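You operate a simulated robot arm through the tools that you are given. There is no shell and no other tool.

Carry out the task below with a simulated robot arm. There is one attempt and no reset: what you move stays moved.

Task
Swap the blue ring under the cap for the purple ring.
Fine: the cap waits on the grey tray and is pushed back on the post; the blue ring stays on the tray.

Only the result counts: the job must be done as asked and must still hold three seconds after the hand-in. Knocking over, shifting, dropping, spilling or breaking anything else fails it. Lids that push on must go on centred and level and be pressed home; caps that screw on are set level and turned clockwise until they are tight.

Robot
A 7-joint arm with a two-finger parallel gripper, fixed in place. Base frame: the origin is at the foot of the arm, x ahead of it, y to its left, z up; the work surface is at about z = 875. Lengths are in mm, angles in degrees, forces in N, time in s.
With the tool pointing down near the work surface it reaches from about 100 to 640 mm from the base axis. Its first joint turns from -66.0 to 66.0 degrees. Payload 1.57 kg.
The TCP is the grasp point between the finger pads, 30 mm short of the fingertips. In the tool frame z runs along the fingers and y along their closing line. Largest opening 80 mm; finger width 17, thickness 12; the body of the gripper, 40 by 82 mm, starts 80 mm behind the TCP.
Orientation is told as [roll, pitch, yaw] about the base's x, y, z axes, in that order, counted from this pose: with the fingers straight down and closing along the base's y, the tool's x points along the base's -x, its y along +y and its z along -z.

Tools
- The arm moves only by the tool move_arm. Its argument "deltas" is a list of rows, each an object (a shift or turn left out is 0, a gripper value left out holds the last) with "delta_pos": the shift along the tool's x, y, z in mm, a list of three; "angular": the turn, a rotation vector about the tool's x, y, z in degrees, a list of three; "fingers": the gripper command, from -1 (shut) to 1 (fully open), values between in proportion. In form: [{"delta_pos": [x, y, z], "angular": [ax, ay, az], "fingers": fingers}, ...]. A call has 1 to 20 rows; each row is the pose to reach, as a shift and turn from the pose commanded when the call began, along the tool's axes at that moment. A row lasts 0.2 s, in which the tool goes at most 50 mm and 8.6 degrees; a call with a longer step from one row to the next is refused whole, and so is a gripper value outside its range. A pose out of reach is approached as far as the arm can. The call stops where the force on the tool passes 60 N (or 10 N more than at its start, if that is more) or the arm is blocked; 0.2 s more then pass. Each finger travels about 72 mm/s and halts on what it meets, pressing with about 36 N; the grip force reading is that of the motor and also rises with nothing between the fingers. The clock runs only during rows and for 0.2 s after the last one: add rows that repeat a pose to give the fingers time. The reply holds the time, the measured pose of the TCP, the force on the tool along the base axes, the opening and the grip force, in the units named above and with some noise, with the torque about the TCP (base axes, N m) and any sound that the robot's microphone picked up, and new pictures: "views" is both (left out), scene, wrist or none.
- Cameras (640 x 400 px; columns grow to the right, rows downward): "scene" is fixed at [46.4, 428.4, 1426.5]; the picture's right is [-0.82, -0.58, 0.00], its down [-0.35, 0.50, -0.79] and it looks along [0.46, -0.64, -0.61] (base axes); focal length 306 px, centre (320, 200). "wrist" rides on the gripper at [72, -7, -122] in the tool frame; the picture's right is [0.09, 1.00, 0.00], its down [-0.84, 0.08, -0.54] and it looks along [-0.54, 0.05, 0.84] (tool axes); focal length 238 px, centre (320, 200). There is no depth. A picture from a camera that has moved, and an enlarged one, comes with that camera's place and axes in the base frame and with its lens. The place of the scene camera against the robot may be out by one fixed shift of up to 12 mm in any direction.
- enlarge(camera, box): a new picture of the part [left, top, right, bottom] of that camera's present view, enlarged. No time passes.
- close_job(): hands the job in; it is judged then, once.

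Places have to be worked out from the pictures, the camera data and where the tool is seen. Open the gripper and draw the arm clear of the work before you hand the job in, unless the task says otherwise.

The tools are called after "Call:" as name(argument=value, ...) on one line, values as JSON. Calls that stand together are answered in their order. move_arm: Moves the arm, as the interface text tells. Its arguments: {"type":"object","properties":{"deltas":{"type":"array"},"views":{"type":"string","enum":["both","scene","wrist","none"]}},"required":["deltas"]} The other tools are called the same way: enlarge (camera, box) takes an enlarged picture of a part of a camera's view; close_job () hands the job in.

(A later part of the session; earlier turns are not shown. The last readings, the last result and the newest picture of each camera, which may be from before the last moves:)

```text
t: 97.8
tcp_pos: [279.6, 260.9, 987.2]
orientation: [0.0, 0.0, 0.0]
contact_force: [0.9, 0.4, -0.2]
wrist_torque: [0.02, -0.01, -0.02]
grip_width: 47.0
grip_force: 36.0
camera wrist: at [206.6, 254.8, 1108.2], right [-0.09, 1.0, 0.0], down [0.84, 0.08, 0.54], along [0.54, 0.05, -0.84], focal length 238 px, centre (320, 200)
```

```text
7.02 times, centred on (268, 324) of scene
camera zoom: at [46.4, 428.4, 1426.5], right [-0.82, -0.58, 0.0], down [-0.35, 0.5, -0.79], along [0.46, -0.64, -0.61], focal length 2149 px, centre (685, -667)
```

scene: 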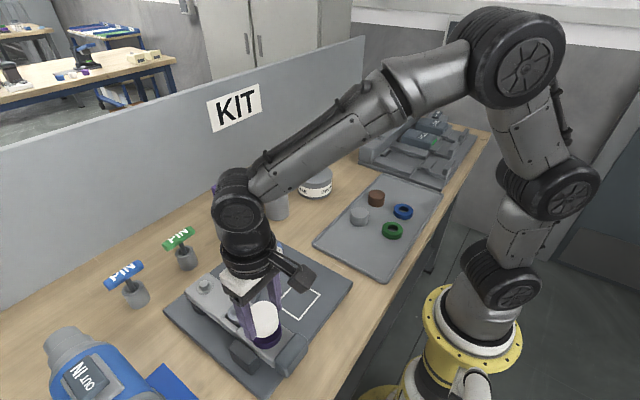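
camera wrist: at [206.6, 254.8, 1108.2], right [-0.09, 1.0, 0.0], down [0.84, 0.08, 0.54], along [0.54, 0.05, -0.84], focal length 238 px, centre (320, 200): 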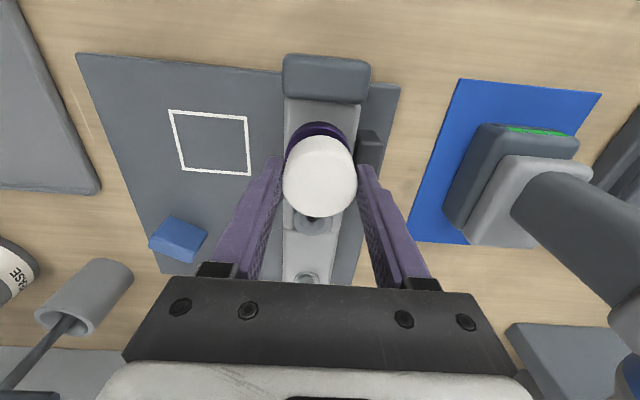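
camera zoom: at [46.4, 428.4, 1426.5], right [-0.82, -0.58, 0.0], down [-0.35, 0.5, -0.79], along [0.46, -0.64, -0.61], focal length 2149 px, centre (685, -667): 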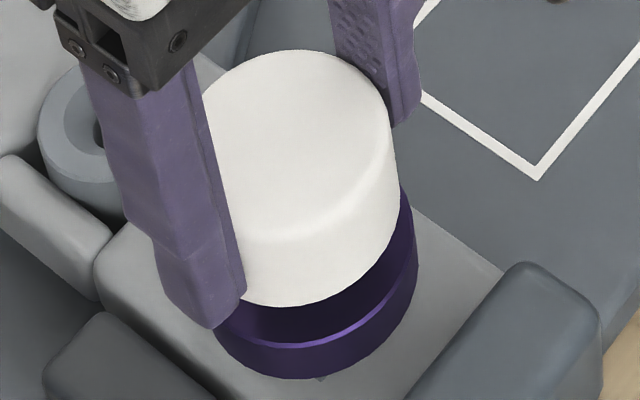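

Lateral error is about (-0.6, +0.9) mm, still no force. I correct and lower 2 mm more.

Call:
move_arm(deltas=[{"delta_pos": [-0.5, -0.8, 0]}, {"delta_pos": [-0.5, -0.8, 0]}, {"delta_pos": [-0.5, -0.8, 1]}, {"delta_pos": [-0.5, -0.8, 2]}, {"delta_pos": [-0.5, -0.8, 2]}], views="wrist")

Call:
enlarge(camera="scene", box=[230, 295, 306, 352])

```text
t: 99.0
tcp_pos: [279.5, 259.0, 985.3]
orientation: [0.0, 0.0, 0.0]
contact_force: [0.0, 0.7, -0.2]
wrist_torque: [-0.02, 0.0, -0.01]
grip_width: 46.6
grip_force: 35.9
camera wrist: at [206.8, 254.0, 1106.3], right [-0.09, 1.0, 0.0], down [0.84, 0.08, 0.54], along [0.54, 0.05, -0.84], focal length 238 px, centre (320, 200)
```

wrist: 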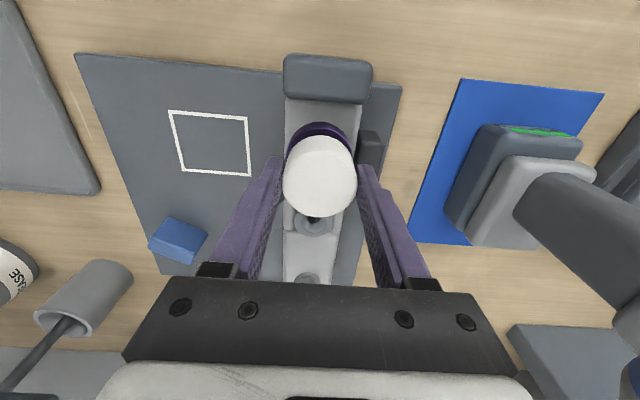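

```text
7.02 times, centred on (268, 324) of scene
camera zoom: at [46.4, 428.4, 1426.5], right [-0.82, -0.58, 0.0], down [-0.35, 0.5, -0.79], along [0.46, -0.64, -0.61], focal length 2149 px, centre (685, -667)
```

zoom: 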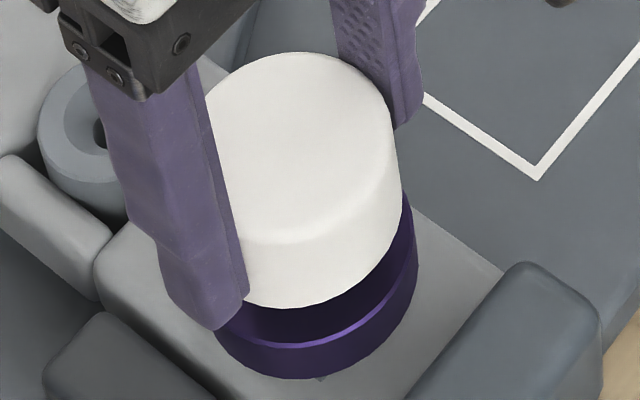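

Laterally on target now. I continue down in 1 mm steps looking for the push-on resistance.

Call:
move_arm(deltas=[{"delta_pos": [0, 0, 1]}, {"delta_pos": [0, 0, 2]}, {"delta_pos": [0, 0, 2]}], views="wrist")

Call:
enlarge(camera="scene", box=[230, 295, 306, 352])

```text
t: 99.8
tcp_pos: [279.4, 260.2, 984.0]
orientation: [0.1, -0.1, -0.1]
contact_force: [-4.1, -3.0, 17.1]
wrist_torque: [-0.23, 0.28, 0.0]
grip_width: 47.0
grip_force: 36.1
camera wrist: at [206.7, 254.0, 1105.1], right [-0.09, 1.0, 0.0], down [0.84, 0.08, 0.54], along [0.54, 0.05, -0.84], focal length 238 px, centre (320, 200)
```

wrist: 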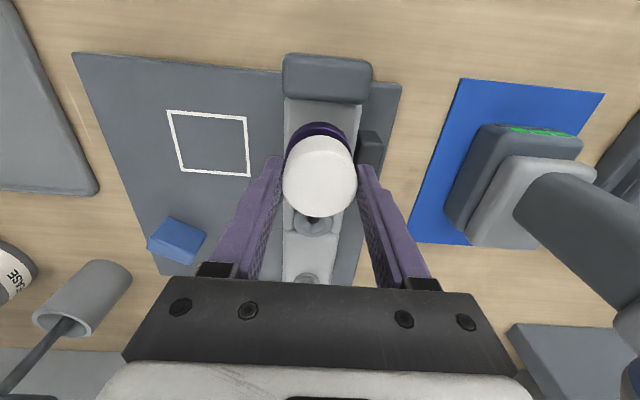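

```text
7.02 times, centred on (268, 324) of scene
camera zoom: at [46.1, 428.2, 1426.6], right [-0.82, -0.58, 0.0], down [-0.35, 0.5, -0.79], along [0.46, -0.64, -0.61], focal length 2149 px, centre (685, -667)
```

zoom: 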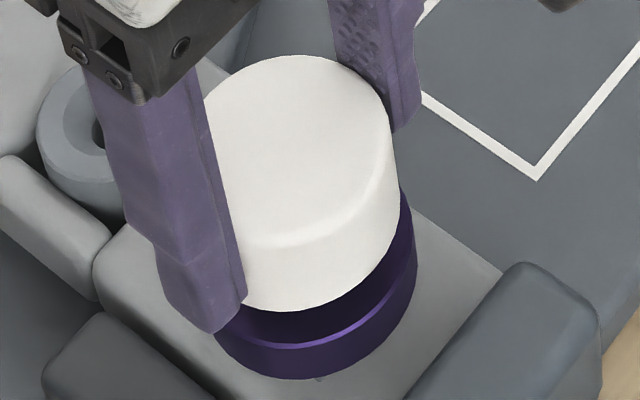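

Resistance of 17 N appears at nearly the original cap height. I press a bit further while still guiding the cap level.

Call:
move_arm(deltas=[{"delta_pos": [0, 0, 0.7]}, {"delta_pos": [0, 0, 1.4]}, {"delta_pos": [0, 0, 1.4]}], views="wrist")

Call:
enlarge(camera="scene", box=[230, 295, 306, 352])

```text
t: 100.6
tcp_pos: [280.1, 260.4, 981.7]
orientation: [0.2, -0.2, 0.0]
contact_force: [-8.8, -6.7, 34.1]
wrist_torque: [-0.32, 0.04, -0.05]
grip_width: 47.0
grip_force: 35.6
camera wrist: at [206.8, 253.9, 1103.4], right [-0.09, 1.0, 0.0], down [0.83, 0.08, 0.55], along [0.54, 0.05, -0.84], focal length 238 px, centre (320, 200)
```

wrist: 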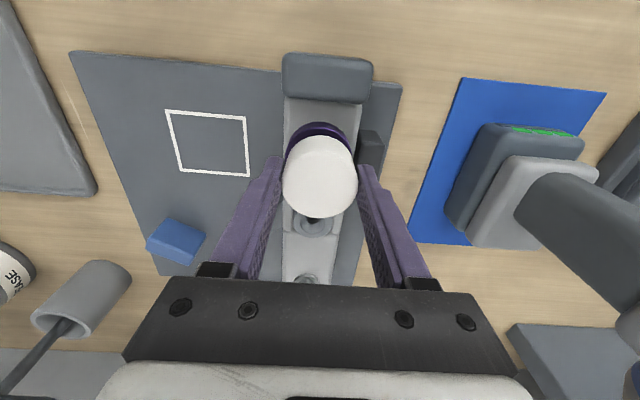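

```text
7.02 times, centred on (268, 324) of scene
camera zoom: at [45.8, 428.0, 1426.7], right [-0.82, -0.58, 0.0], down [-0.35, 0.5, -0.79], along [0.46, -0.64, -0.61], focal length 2149 px, centre (685, -667)
```

zoom: 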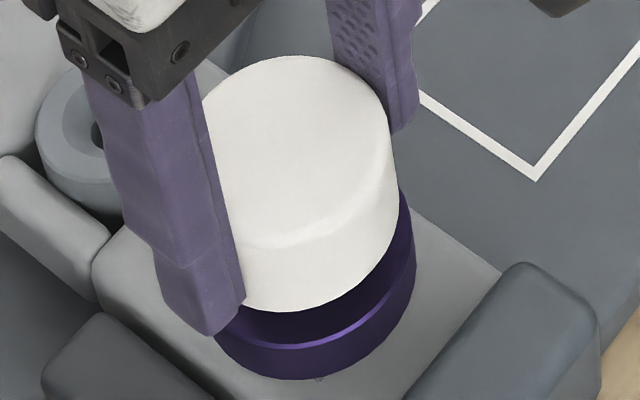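

34 N with a side force of (-9, -7) N suggests the cap wants to move toward -x/-y. I shift that way slightly while keeping light pressure.

Call:
move_arm(deltas=[{"delta_pos": [0.4, -0.4, 0]}, {"delta_pos": [0.8, -0.7, 0]}, {"delta_pos": [0.8, -0.7, 0]}], views="wrist")

Call:
enlarge(camera="scene", box=[230, 295, 306, 352])

```text
t: 101.4
tcp_pos: [278.3, 259.6, 982.3]
orientation: [0.3, -0.3, 0.1]
contact_force: [-5.9, 10.9, 27.3]
wrist_torque: [0.18, 0.14, 0.38]
grip_width: 47.0
grip_force: 36.0
camera wrist: at [206.8, 253.0, 1103.1], right [-0.09, 1.0, 0.01], down [0.83, 0.07, 0.55], along [0.54, 0.06, -0.84], focal length 238 px, centre (320, 200)
```

wrist: 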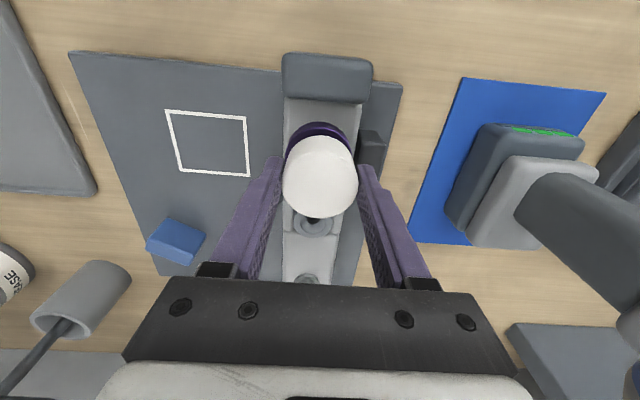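

```text
7.02 times, centred on (268, 324) of scene
camera zoom: at [45.9, 428.5, 1426.5], right [-0.82, -0.58, 0.0], down [-0.35, 0.5, -0.79], along [0.46, -0.64, -0.61], focal length 2149 px, centre (685, -667)
```

zoom: 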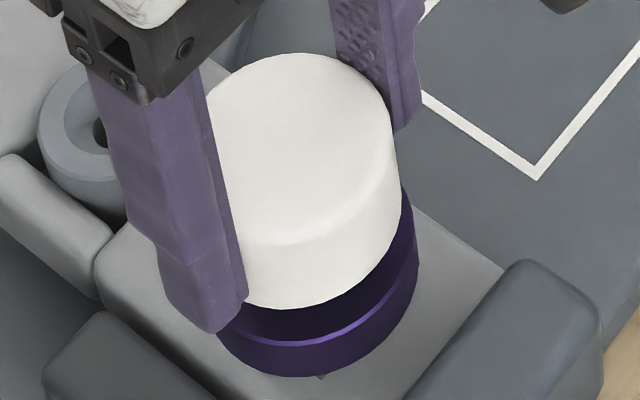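

Side force flipped to +y, so the cap is laterally located on the post. I go back halfway to neutral, ease the pressure, and release the grip so I can press from the top with closed fingers.

Call:
move_arm(deltas=[{"delta_pos": [0.2, 0.4, -0.5]}, {"delta_pos": [0.2, 0.4, -1.2]}, {"delta_pos": [0.2, 0.4, -1.2]}], views="none")

```text
t: 102.2
tcp_pos: [279.7, 258.9, 980.5]
orientation: [0.1, -0.1, 0.0]
contact_force: [7.8, 9.7, 9.7]
wrist_torque: [0.4, -0.62, 0.52]
grip_width: 46.9
grip_force: 36.0
```

Call:
move_arm(deltas=[{"delta_pos": [-0.4, 0.5, 0]}, {"delta_pos": [-0.4, 0.5, 0]}], views="both")

Call:
enlarge(camera="scene", box=[230, 295, 306, 352])

```text
t: 102.8
tcp_pos: [280.3, 259.3, 981.6]
orientation: [-0.2, 0.0, 0.1]
contact_force: [8.3, 3.3, 9.6]
wrist_torque: [0.28, -0.65, 0.23]
grip_width: 46.9
grip_force: 36.1
camera wrist: at [207.4, 252.9, 1103.3], right [-0.09, 1.0, 0.0], down [0.84, 0.08, 0.54], along [0.54, 0.05, -0.84], focal length 238 px, centre (320, 200)
```

scene: 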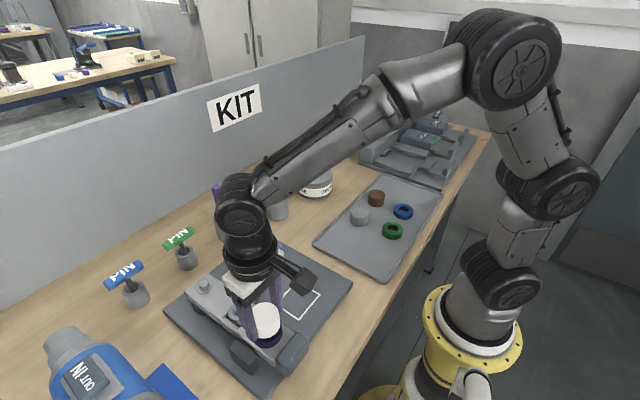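
wrist: 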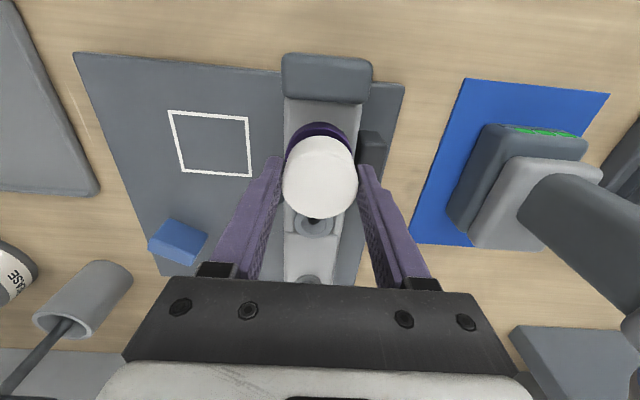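

```text
7.02 times, centred on (268, 324) of scene
camera zoom: at [46.5, 428.4, 1426.5], right [-0.82, -0.58, 0.0], down [-0.35, 0.5, -0.79], along [0.46, -0.64, -0.61], focal length 2149 px, centre (685, -667)
```

zoom: 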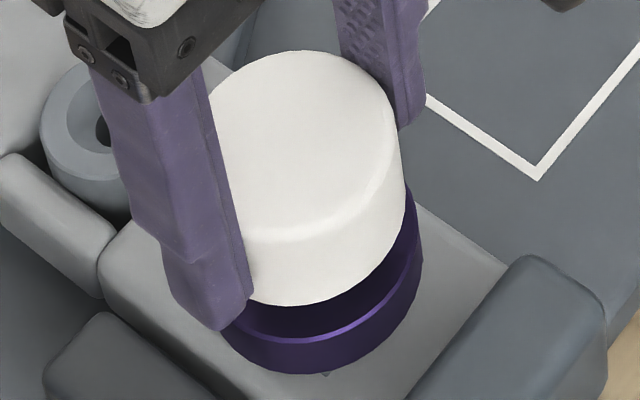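

The fixture bar seems to appear slightly shifted in this view; I compare closely with the first pictures before doing anything else.

Call:
enlarge(camera="scene", box=[160, 230, 360, 390])

Call:
enlarge(camera="scene", box=[165, 265, 245, 325])

Call:
enlarge(camera="scene", box=[250, 320, 330, 380])

```text
2.50 times, centred on (260, 310) of scene
camera zoom: at [46.5, 428.4, 1426.5], right [-0.82, -0.58, 0.0], down [-0.35, 0.5, -0.79], along [0.46, -0.64, -0.61], focal length 766 px, centre (470, -75)
```

zoom: 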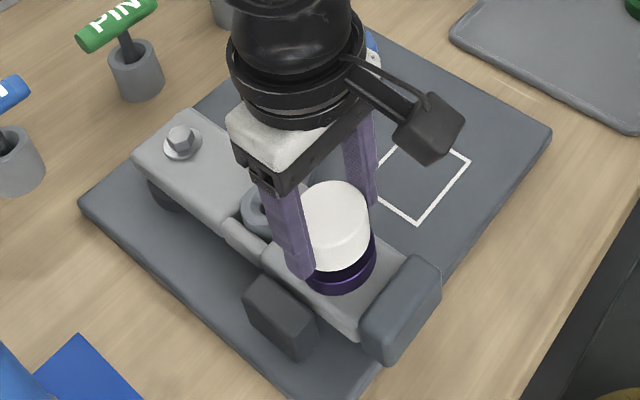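

```text
6.67 times, centred on (205, 295) of scene
camera zoom: at [46.5, 428.4, 1426.5], right [-0.82, -0.58, 0.0], down [-0.35, 0.5, -0.79], along [0.46, -0.64, -0.61], focal length 2041 px, centre (1087, -433)
```

zoom: 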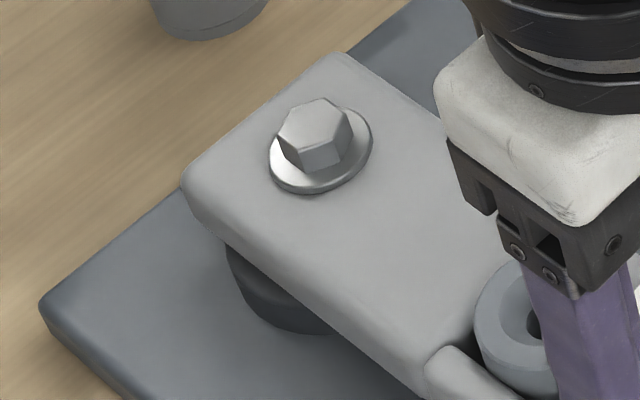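

```text
6.67 times, centred on (290, 350) of scene
camera zoom: at [46.5, 428.4, 1426.5], right [-0.82, -0.58, 0.0], down [-0.35, 0.5, -0.79], along [0.46, -0.64, -0.61], focal length 2041 px, centre (520, -800)
```

zoom: 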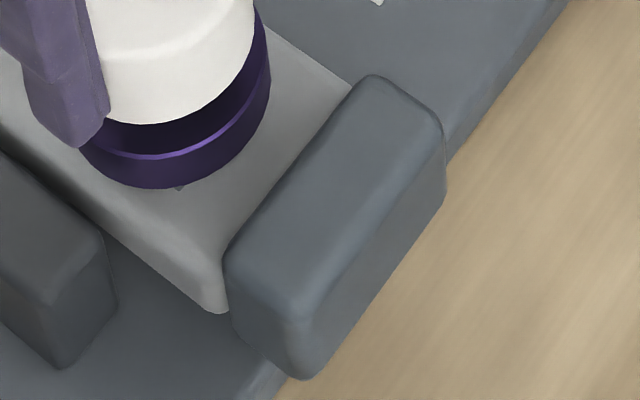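

The base plate hasn't moved; only the bar flexed slightly under my side load. I release the cap now to remove that load and check whether it springs back.

Call:
move_arm(deltas=[{"delta_pos": [0, 0, 0], "fingers": 0.3}, {"delta_pos": [0, 0, 0], "fingers": 0.6}, {"delta_pos": [0, 0, 0], "fingers": 0.6}], views="both")

Call:
enlarge(camera="scene", box=[230, 295, 306, 352])

Call:
enlarge(camera="scene", box=[250, 320, 330, 380])

Call:
enlarge(camera="wrist", box=[220, 100, 420, 225])

```text
t: 103.6
tcp_pos: [278.6, 260.1, 981.3]
orientation: [0.0, 0.0, 0.1]
contact_force: [0.9, -0.3, -0.5]
wrist_torque: [-0.04, 0.0, 0.01]
grip_width: 63.7
grip_force: 0.2
camera wrist: at [206.9, 253.1, 1103.3], right [-0.09, 1.0, 0.0], down [0.84, 0.08, 0.54], along [0.54, 0.05, -0.84], focal length 238 px, centre (320, 200)
```

scene: 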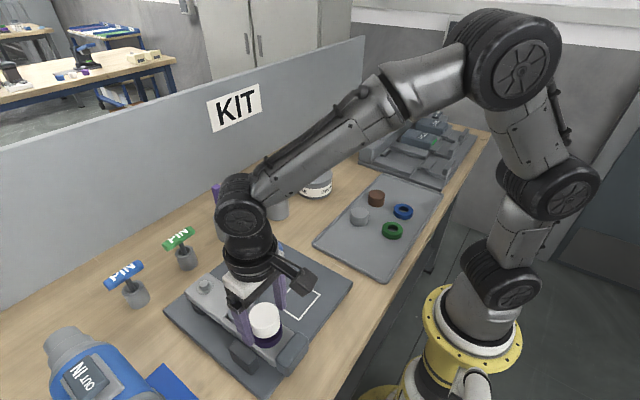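
wrist: 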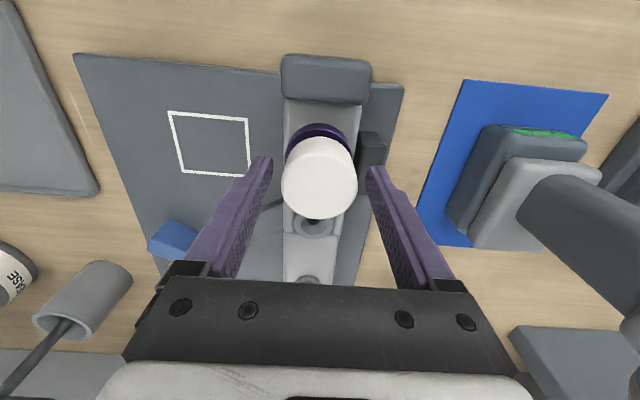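

```text
7.02 times, centred on (268, 324) of scene
camera zoom: at [46.4, 428.4, 1426.5], right [-0.82, -0.58, 0.0], down [-0.35, 0.5, -0.79], along [0.46, -0.64, -0.61], focal length 2149 px, centre (685, -667)
```

zoom: 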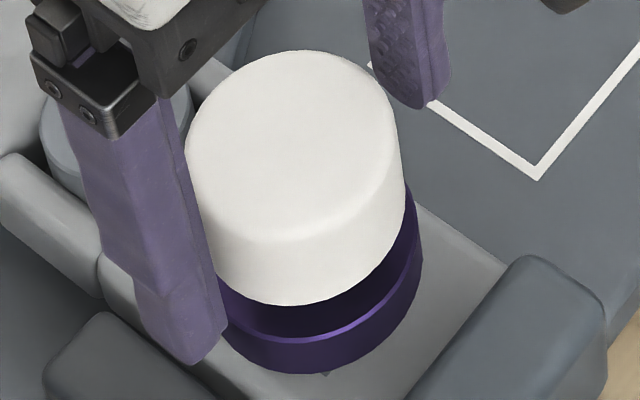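

```text
6.67 times, centred on (290, 350) of scene
camera zoom: at [46.4, 428.4, 1426.5], right [-0.82, -0.58, 0.0], down [-0.35, 0.5, -0.79], along [0.46, -0.64, -0.61], focal length 2041 px, centre (520, -800)
```

zoom: 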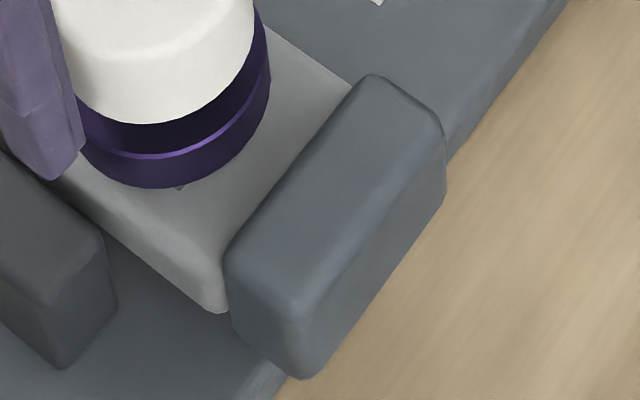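

```text
3.20 times, centred on (320, 162) of wrist
camera zoom: at [206.9, 253.1, 1103.3], right [-0.09, 1.0, 0.0], down [0.84, 0.08, 0.54], along [0.54, 0.05, -0.84], focal length 763 px, centre (320, 320)
```

zoom: 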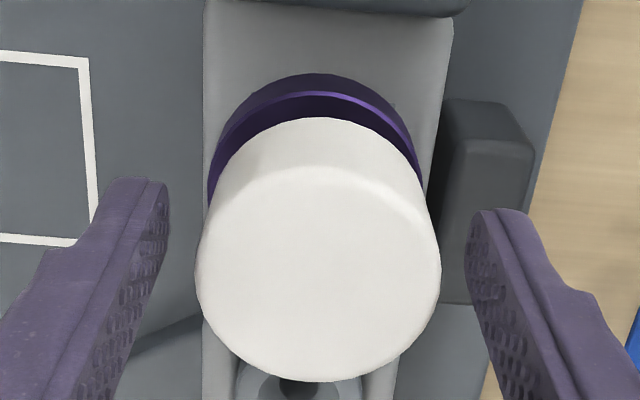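

Call:
enlarge(camera="scene", box=[220, 290, 320, 370])

Call:
enlarge(camera="scene", box=[180, 220, 340, 380])

```text
5.00 times, centred on (270, 330) of scene
camera zoom: at [46.4, 428.4, 1426.5], right [-0.82, -0.58, 0.0], down [-0.35, 0.5, -0.79], along [0.46, -0.64, -0.61], focal length 1531 px, centre (570, -450)
```

zoom: 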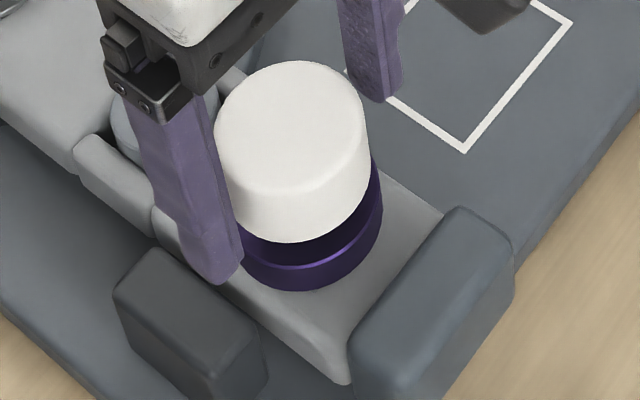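

```text
2.50 times, centred on (260, 300) of scene
camera zoom: at [46.4, 428.4, 1426.5], right [-0.82, -0.58, 0.0], down [-0.35, 0.5, -0.79], along [0.46, -0.64, -0.61], focal length 766 px, centre (470, -50)
```

zoom: 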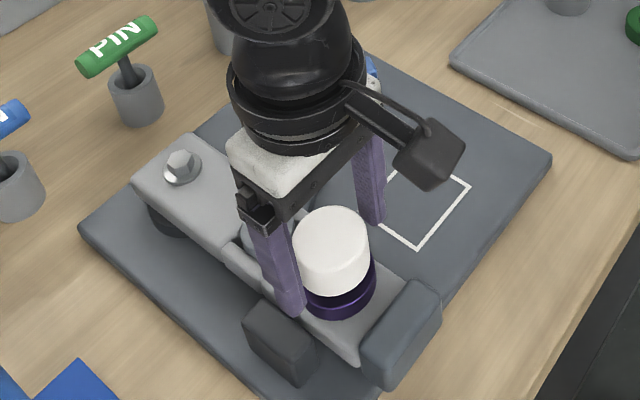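

The cap stays on the post at about its original height, but the bar swung roughly 1–1.5 mm toward -y about its bolt. I first rise, close the fingers and press the cap home from the top; afterwards I'll nudge the bar back.

Call:
move_arm(deltas=[{"delta_pos": [0, 0, -5]}, {"delta_pos": [0, 0, -20]}, {"delta_pos": [0, 0, -40]}, {"delta_pos": [0, 0, -50], "fingers": -1}, {"delta_pos": [0, 0, -50], "fingers": -1}, {"delta_pos": [0, 0, -50], "fingers": -1}, {"delta_pos": [0, 0, -50], "fingers": -1}], views="both")

Call:
enlarge(camera="scene", box=[230, 295, 306, 352])

Call:
enlarge(camera="wrist", box=[240, 80, 400, 180])

```text
t: 105.2
tcp_pos: [277.4, 259.8, 1030.9]
orientation: [0.0, 0.0, 0.0]
contact_force: [0.5, -0.6, -0.3]
wrist_torque: [-0.02, 0.02, 0.01]
grip_width: 0.0
grip_force: 21.8
camera wrist: at [205.0, 253.1, 1152.8], right [-0.09, 1.0, 0.0], down [0.84, 0.08, 0.54], along [0.54, 0.05, -0.84], focal length 238 px, centre (320, 200)
```

scene: 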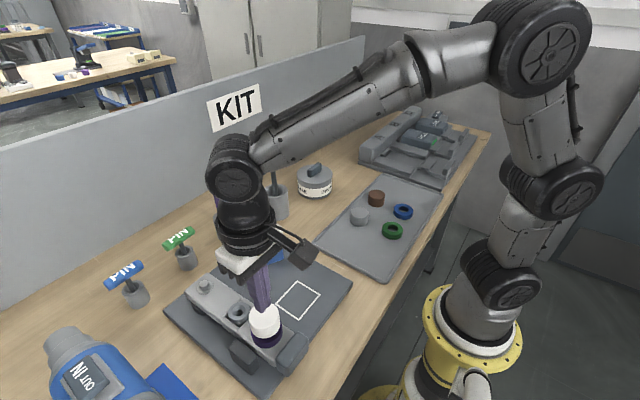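
wrist: 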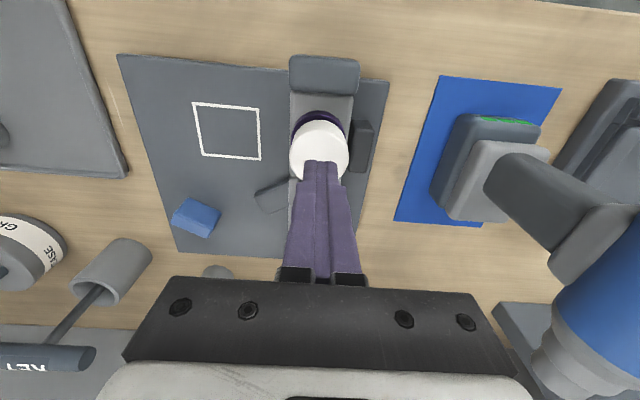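

```text
7.02 times, centred on (268, 324) of scene
camera zoom: at [46.4, 428.4, 1426.5], right [-0.82, -0.58, 0.0], down [-0.35, 0.5, -0.79], along [0.46, -0.64, -0.61], focal length 2149 px, centre (685, -667)
```

zoom: 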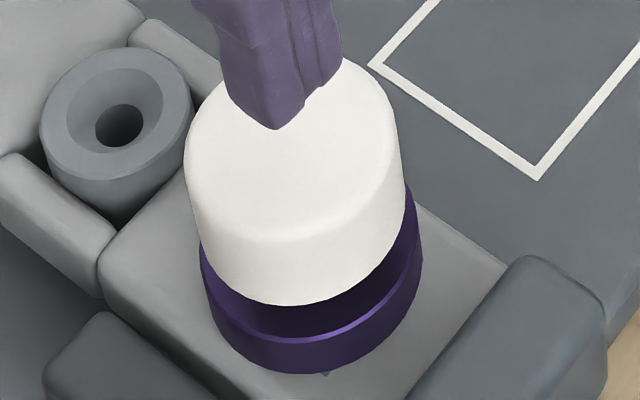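

```text
4.00 times, centred on (320, 130) of wrist
camera zoom: at [205.0, 253.1, 1152.8], right [-0.09, 1.0, 0.0], down [0.84, 0.08, 0.54], along [0.54, 0.05, -0.84], focal length 953 px, centre (320, 480)
```

zoom: 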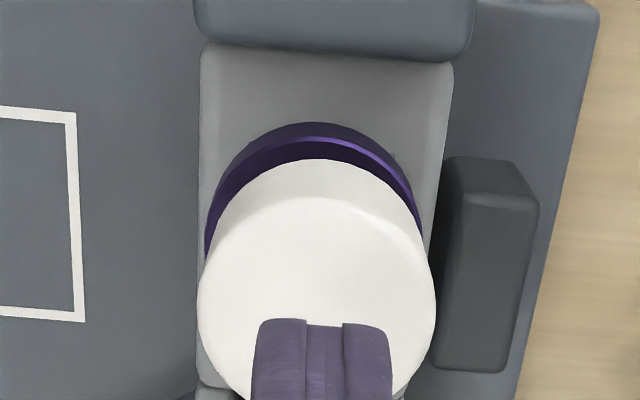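

Cap is level. I centre the closed fingers over it (x +2.4, y -0.4) and lower to just above the cap top.

Call:
move_arm(deltas=[{"delta_pos": [-2.4, -0.4, 5]}, {"delta_pos": [-2.4, -0.4, 12]}, {"delta_pos": [-2.4, -0.4, 18]}, {"delta_pos": [-2.4, -0.4, 18]}, {"delta_pos": [-2.4, -0.4, 18]}], views="both")

Call:
enlarge(camera="scene", box=[230, 295, 306, 352])

Call:
enlarge(camera="wrist", box=[240, 90, 400, 190])

```text
t: 106.4
tcp_pos: [280.3, 259.1, 1013.8]
orientation: [0.0, 0.0, 0.1]
contact_force: [0.2, 0.2, -1.3]
wrist_torque: [0.01, -0.02, 0.01]
grip_width: 0.0
grip_force: 21.5
camera wrist: at [209.1, 253.2, 1135.5], right [-0.09, 1.0, 0.0], down [0.84, 0.08, 0.54], along [0.54, 0.05, -0.84], focal length 238 px, centre (320, 200)
```

scene: 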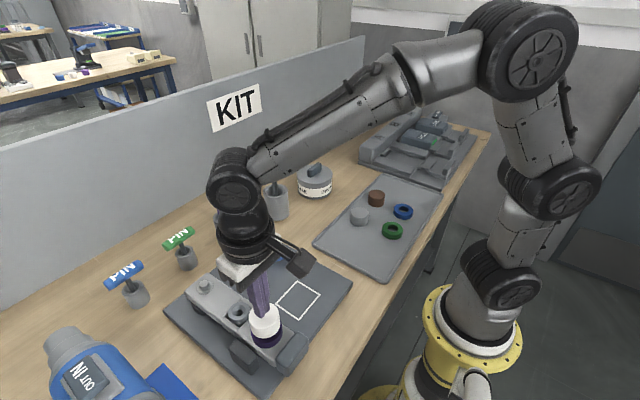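
wrist: 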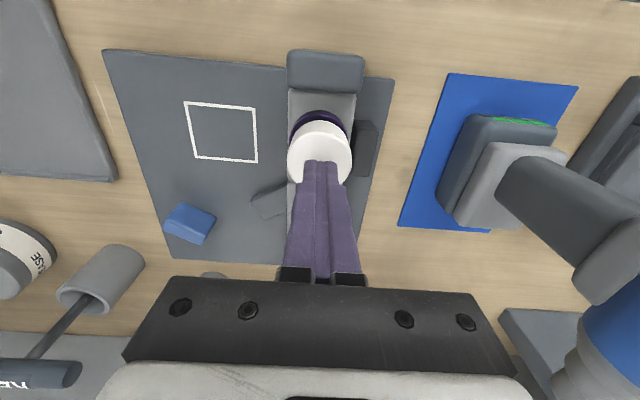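

```text
7.02 times, centred on (268, 324) of scene
camera zoom: at [46.4, 428.4, 1426.5], right [-0.82, -0.58, 0.0], down [-0.35, 0.5, -0.79], along [0.46, -0.64, -0.61], focal length 2149 px, centre (685, -667)
```

zoom: 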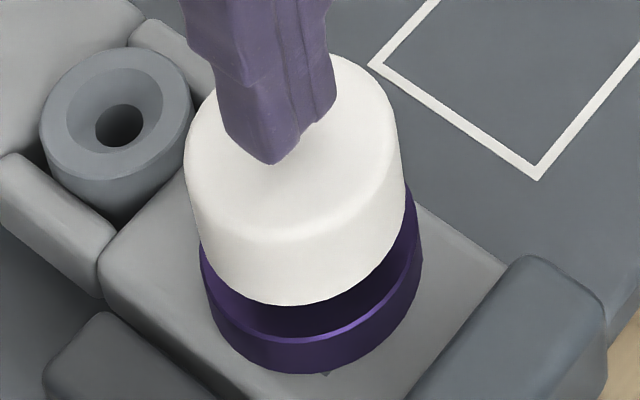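

```text
4.00 times, centred on (320, 140) of wrist
camera zoom: at [209.1, 253.2, 1135.5], right [-0.09, 1.0, 0.0], down [0.84, 0.08, 0.54], along [0.54, 0.05, -0.84], focal length 953 px, centre (320, 440)
```

zoom: 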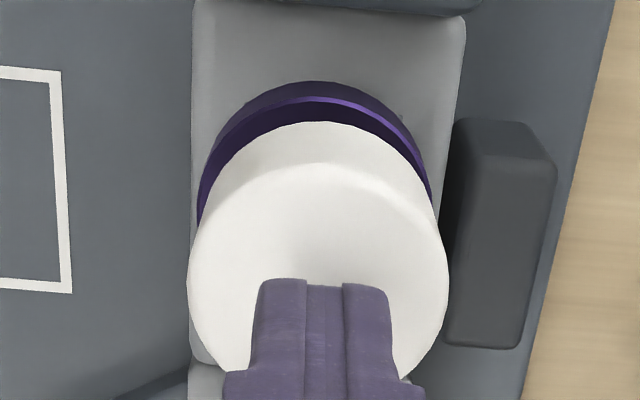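

Fingers are over the cap's centre to within ~1.5 mm. I shift -1 mm in x and lower towards contact.

Call:
move_arm(deltas=[{"delta_pos": [0.8, 0, 1.5]}, {"delta_pos": [0.8, 0, 3]}, {"delta_pos": [0.8, 0, 4.5]}, {"delta_pos": [0.8, 0, 6]}, {"delta_pos": [0.8, 0, 6]}], views="none")

```text
t: 107.6
tcp_pos: [282.3, 259.6, 1007.8]
orientation: [0.0, -0.1, 0.0]
contact_force: [-0.6, -1.8, 6.1]
wrist_torque: [-0.07, 0.03, -0.04]
grip_width: 0.0
grip_force: 21.1
```

Contact at 6 N (TCP ≈1007.5). I press down in small steps up to about 45 N, watching for the cap to seat.

Call:
move_arm(deltas=[{"delta_pos": [0, 0, 0.6]}, {"delta_pos": [0, 0, 1.2]}, {"delta_pos": [0, 0, 1.2]}], views="none")

```text
t: 108.4
tcp_pos: [280.4, 260.9, 1006.8]
orientation: [0.2, -0.1, 0.0]
contact_force: [-5.4, 3.9, 13.5]
wrist_torque: [0.11, 0.14, 0.02]
grip_width: 0.0
grip_force: 21.2
```

Call:
move_arm(deltas=[{"delta_pos": [0, 0, 0.8]}, {"delta_pos": [0, 0, 1.6]}, {"delta_pos": [0, 0, 1.6]}], views="scene")

Call:
enlarge(camera="scene", box=[230, 295, 306, 352])

```text
t: 109.2
tcp_pos: [282.1, 260.8, 1007.2]
orientation: [0.2, -0.2, 0.0]
contact_force: [-11.5, 0.9, 33.1]
wrist_torque: [0.03, 0.38, 0.04]
grip_width: 0.0
grip_force: 21.3
```

scene: 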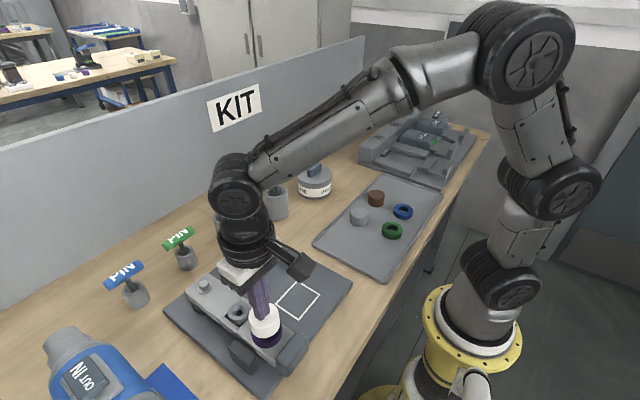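

```text
7.02 times, centred on (268, 324) of scene
camera zoom: at [45.7, 428.2, 1426.6], right [-0.82, -0.58, 0.0], down [-0.35, 0.5, -0.79], along [0.46, -0.64, -0.61], focal length 2149 px, centre (685, -667)
```

zoom: 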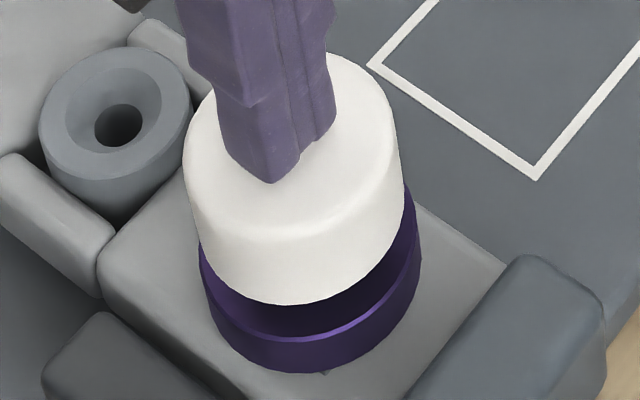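

33 N and the cap isn't moving further. I press a little more (toward ~50 N) to make sure it is home.

Call:
move_arm(deltas=[{"delta_pos": [0.4, 0, 0.6]}, {"delta_pos": [0.6, 0, 1.3]}, {"delta_pos": [0.6, 0, 1.3]}], views="scene")

Call:
enlarge(camera="scene", box=[230, 295, 306, 352])

```text
t: 110.0
tcp_pos: [281.5, 258.7, 1007.9]
orientation: [0.4, -0.4, 0.0]
contact_force: [-10.3, -6.2, 42.8]
wrist_torque: [-0.15, 0.38, -0.2]
grip_width: 0.2
grip_force: 21.1
```

scene: 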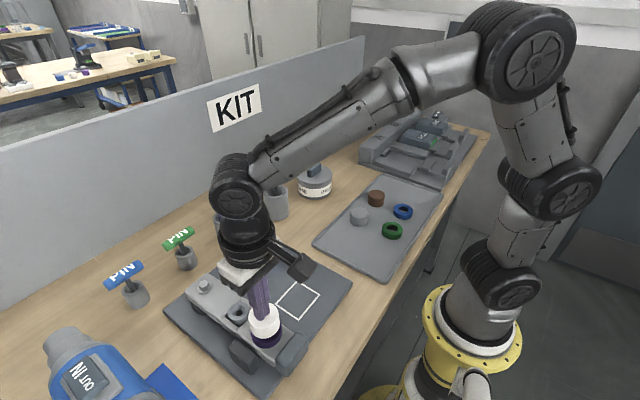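

```text
7.02 times, centred on (268, 324) of scene
camera zoom: at [45.7, 427.9, 1426.7], right [-0.82, -0.58, 0.0], down [-0.35, 0.5, -0.79], along [0.46, -0.64, -0.61], focal length 2149 px, centre (685, -667)
```

zoom: 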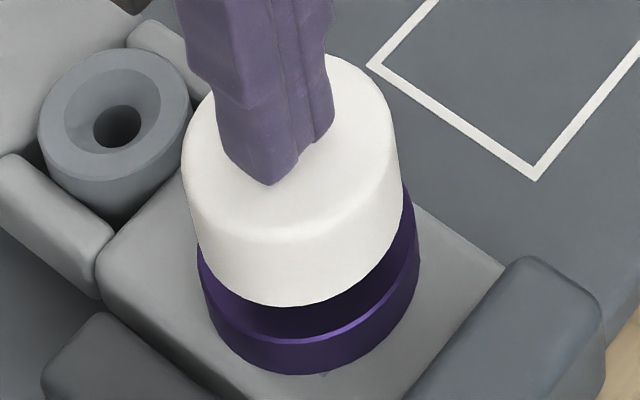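

Call:
enlarge(camera="scene", box=[200, 270, 328, 366])

Call:
enlarge(camera="scene", box=[210, 280, 330, 380])

```text
4.17 times, centred on (264, 318) of scene
camera zoom: at [45.7, 427.9, 1426.7], right [-0.82, -0.58, 0.0], down [-0.35, 0.5, -0.79], along [0.46, -0.64, -0.61], focal length 1276 px, centre (553, -292)
```

zoom: 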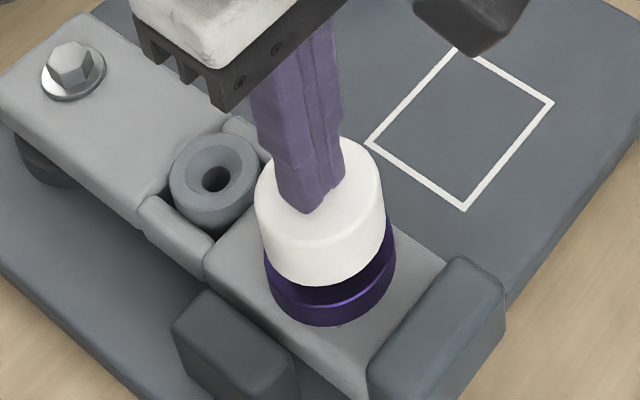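

```text
4.00 times, centred on (270, 330) of scene
camera zoom: at [45.7, 427.9, 1426.7], right [-0.82, -0.58, 0.0], down [-0.35, 0.5, -0.79], along [0.46, -0.64, -0.61], focal length 1225 px, centre (520, -320)
```

zoom: 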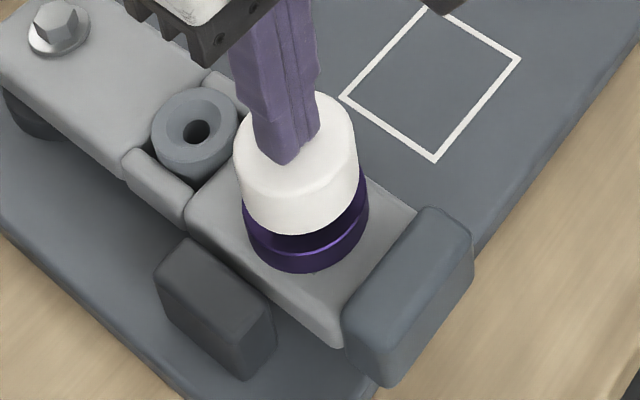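

43 N with no further travel. I unload, rise, and will take the same tilted side view as at the start to compare the cap's height directly with the original.

Call:
move_arm(deltas=[{"delta_pos": [0, 0, -3]}, {"delta_pos": [0, 0, -15]}, {"delta_pos": [0, 0, -35]}, {"delta_pos": [0, 0, -55]}, {"delta_pos": [0, -15, -60], "fingers": 1}, {"delta_pos": [0, -45, -60]}, {"delta_pos": [0, -85, -60]}, {"delta_pos": [0, -120, -60]}, {"delta_pos": [0, -145, -60]}, {"delta_pos": [0, -150, -60]}, {"delta_pos": [0, -150, -60]}], views="scene")

Call:
enlarge(camera="scene", box=[210, 280, 330, 380])

Call:
enlarge(camera="scene", box=[160, 230, 360, 390])

```text
t: 112.4
tcp_pos: [281.5, 110.5, 1063.5]
orientation: [0.0, 0.0, -0.1]
contact_force: [0.3, 0.0, -0.3]
wrist_torque: [0.02, -0.02, -0.01]
grip_width: 79.9
grip_force: 0.1
```

scene: 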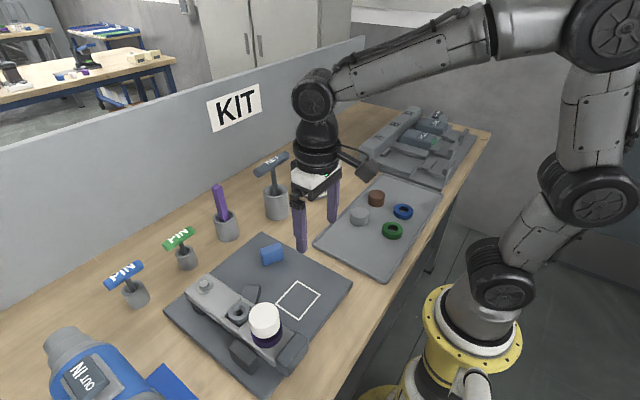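

```text
4.00 times, centred on (270, 330) of scene
camera zoom: at [46.4, 428.4, 1426.5], right [-0.82, -0.58, 0.0], down [-0.35, 0.5, -0.79], along [0.46, -0.64, -0.61], focal length 1225 px, centre (520, -320)
```

zoom: 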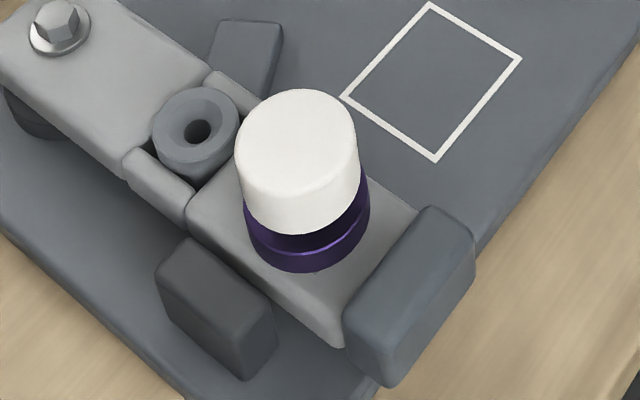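

```text
2.50 times, centred on (260, 310) of scene
camera zoom: at [46.4, 428.4, 1426.5], right [-0.82, -0.58, 0.0], down [-0.35, 0.5, -0.79], along [0.46, -0.64, -0.61], focal length 766 px, centre (470, -75)
```

zoom: 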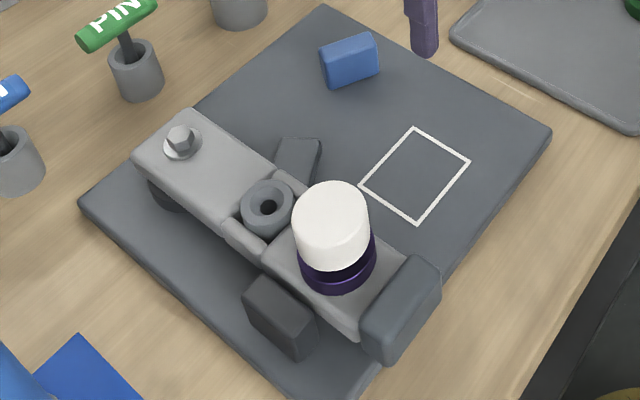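

Cap looks possibly ~1 mm higher than originally, so I take the side view. First yaw 90° in place.

Call:
move_arm(deltas=[{"delta_pos": [0, 0, 0], "angular": [0, 0, -8.2]}, {"delta_pos": [0, 0, 0], "angular": [0, 0, -16.4]}, {"delta_pos": [1, 0, 0], "angular": [0, 0, -24.5]}, {"delta_pos": [2, 0, 0], "angular": [0, 0, -32.7]}, {"delta_pos": [3, 0, 0], "angular": [0, 0, -40.9]}, {"delta_pos": [3, 0, 0], "angular": [0, 0, -49.1]}, {"delta_pos": [3, 0, 0], "angular": [0, 0, -57.3]}, {"delta_pos": [3, 0, 0], "angular": [0, 0, -65.5]}, {"delta_pos": [3, 0, 0], "angular": [0, 0, -73.6]}, {"delta_pos": [3, 0, 0], "angular": [0, 0, -81.8]}, {"delta_pos": [3, 0, 0], "angular": [0, 0, -90]}, {"delta_pos": [3, 0, 0], "angular": [0, 0, -90]}], views="none")

Call:
move_arm(deltas=[{"delta_pos": [0, 0, 19], "angular": [0, -8.3, 0]}, {"delta_pos": [0, 0, 38], "angular": [0, -16.5, 0]}, {"delta_pos": [0, 0, 58], "angular": [0, -24.8, 0]}, {"delta_pos": [0, 0, 77], "angular": [0, -33, 0]}, {"delta_pos": [0, 0, 77], "angular": [0, -33, 0]}, {"delta_pos": [0, 0, 77], "angular": [0, -33, 0]}], views="wrist")

Call:
enlarge(camera="wrist", box=[262, 160, 378, 252])

Call:
enlarge(camera="wrist", box=[140, 110, 380, 260])

```text
t: 115.0
tcp_pos: [277.6, 109.4, 1063.8]
orientation: [0.0, 0.0, 90.0]
contact_force: [0.1, -0.7, 0.4]
wrist_torque: [-0.03, -0.04, -0.02]
grip_width: 80.0
grip_force: 0.1
```

```text
t: 116.4
tcp_pos: [276.2, 110.0, 985.5]
orientation: [-0.1, -33.1, 90.0]
contact_force: [0.1, 0.6, -0.3]
wrist_torque: [0.0, 0.0, -0.01]
grip_width: 79.8
grip_force: 0.2
camera wrist: at [282.3, -16.5, 1048.6], right [-1.0, -0.08, -0.05], down [-0.08, 0.41, 0.91], along [-0.05, 0.91, -0.41], focal length 238 px, centre (320, 200)
```

wrist: 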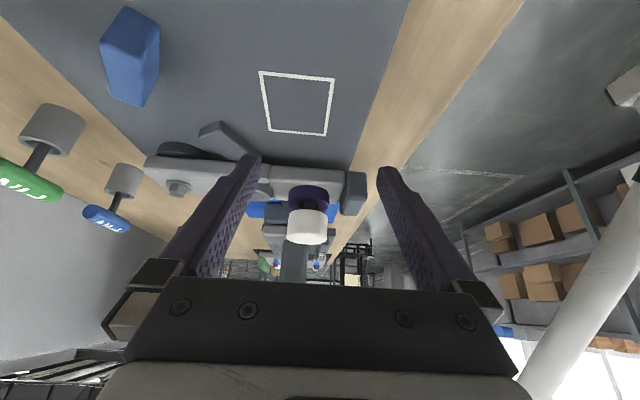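

```text
4.35 times, centred on (320, 206) of wrist
camera zoom: at [282.3, -16.5, 1048.6], right [-1.0, -0.08, -0.05], down [-0.08, 0.41, 0.91], along [-0.05, 0.91, -0.41], focal length 1036 px, centre (320, 174)
```

zoom: 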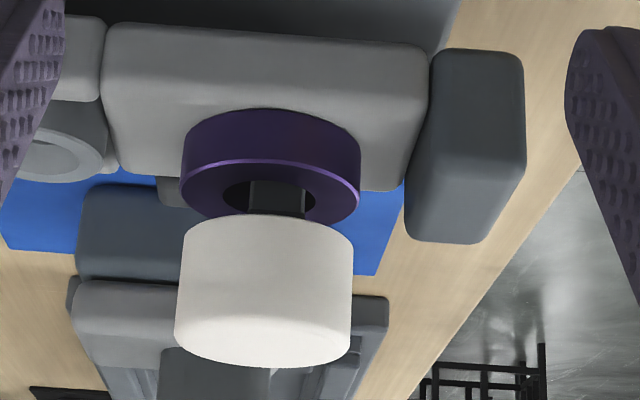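

```text
2.67 times, centred on (260, 185) of wrist
camera zoom: at [282.3, -16.5, 1048.6], right [-1.0, -0.08, -0.05], down [-0.08, 0.41, 0.91], along [-0.05, 0.91, -0.41], focal length 636 px, centre (480, 240)
```

zoom: 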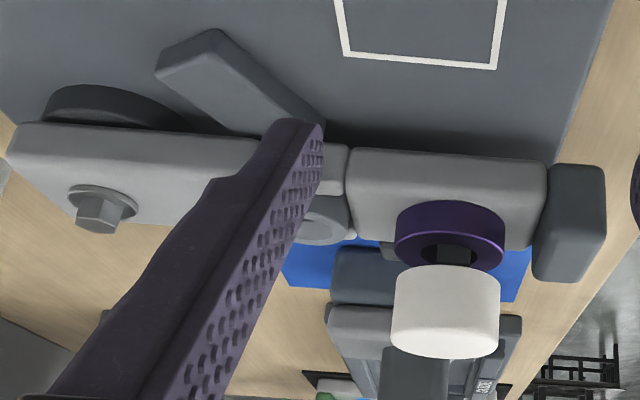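

From the same side view the cap's height matches the original within ~0.3 mm and it is level, so it is home. It sits ~1 mm toward +x and the bar ~1.5 mm toward -y of the original, which I'll gently restore with centred squeezes. First I undo the tilt and move over the cap with yaw 90.

Call:
move_arm(deltas=[{"delta_pos": [-10, 0, -16], "angular": [0, 8.3, 0]}, {"delta_pos": [-20, 0, -32], "angular": [0, 16.5, 0]}, {"delta_pos": [-30, 0, -47], "angular": [0, 24.8, 0]}, {"delta_pos": [-41, 0, -63], "angular": [0, 33, 0]}, {"delta_pos": [-41, 0, -63], "angular": [0, 33, 0]}], views="none")

Call:
move_arm(deltas=[{"delta_pos": [-20, -1, 0]}, {"delta_pos": [-60, -2, 0]}, {"delta_pos": [-100, -2.5, 0]}, {"delta_pos": [-135, -2.5, 0]}, {"delta_pos": [-149, -2.5, 0]}, {"delta_pos": [-149, -2.5, 0]}, {"delta_pos": [-149, -2.5, 0]}], views="both")

Call:
enlarge(camera="wrist", box=[240, 60, 400, 160])

```text
t: 117.6
tcp_pos: [276.8, 108.5, 1062.4]
orientation: [0.0, 0.1, 89.9]
contact_force: [1.3, 0.3, -0.4]
wrist_torque: [0.02, 0.02, 0.0]
grip_width: 79.9
grip_force: 0.1
```

```text
t: 119.2
tcp_pos: [279.4, 256.1, 1061.8]
orientation: [-0.1, 0.0, 90.1]
contact_force: [0.4, -0.4, -0.1]
wrist_torque: [-0.01, 0.0, 0.0]
grip_width: 79.9
grip_force: 0.0
camera wrist: at [285.3, 185.8, 1183.5], right [-1.0, -0.09, 0.0], down [-0.08, 0.84, 0.54], along [-0.05, 0.54, -0.84], focal length 238 px, centre (320, 200)
```

scene: 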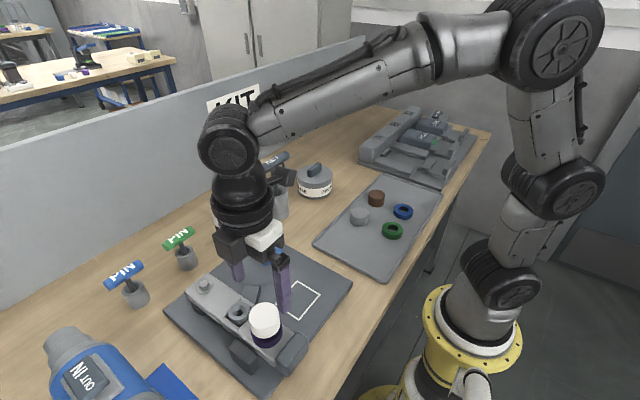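
wrist: 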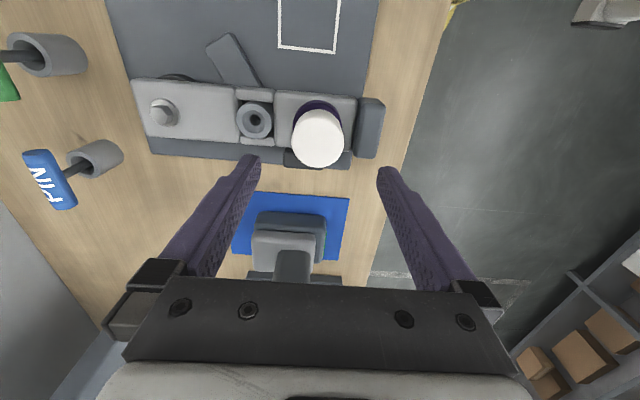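

```text
4.00 times, centred on (320, 110) of wrist
camera zoom: at [285.3, 185.8, 1183.5], right [-1.0, -0.09, 0.0], down [-0.08, 0.84, 0.54], along [-0.05, 0.54, -0.84], focal length 953 px, centre (320, 560)
```

zoom: 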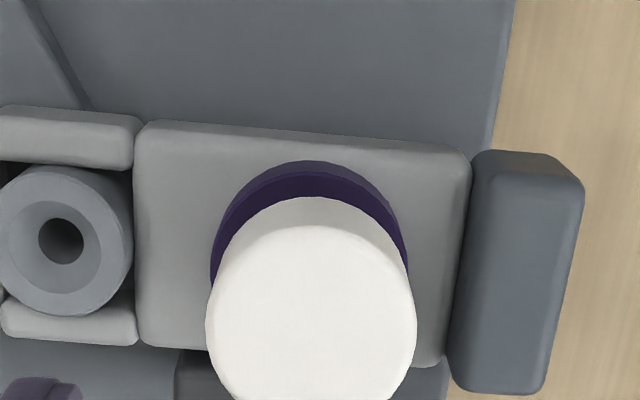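

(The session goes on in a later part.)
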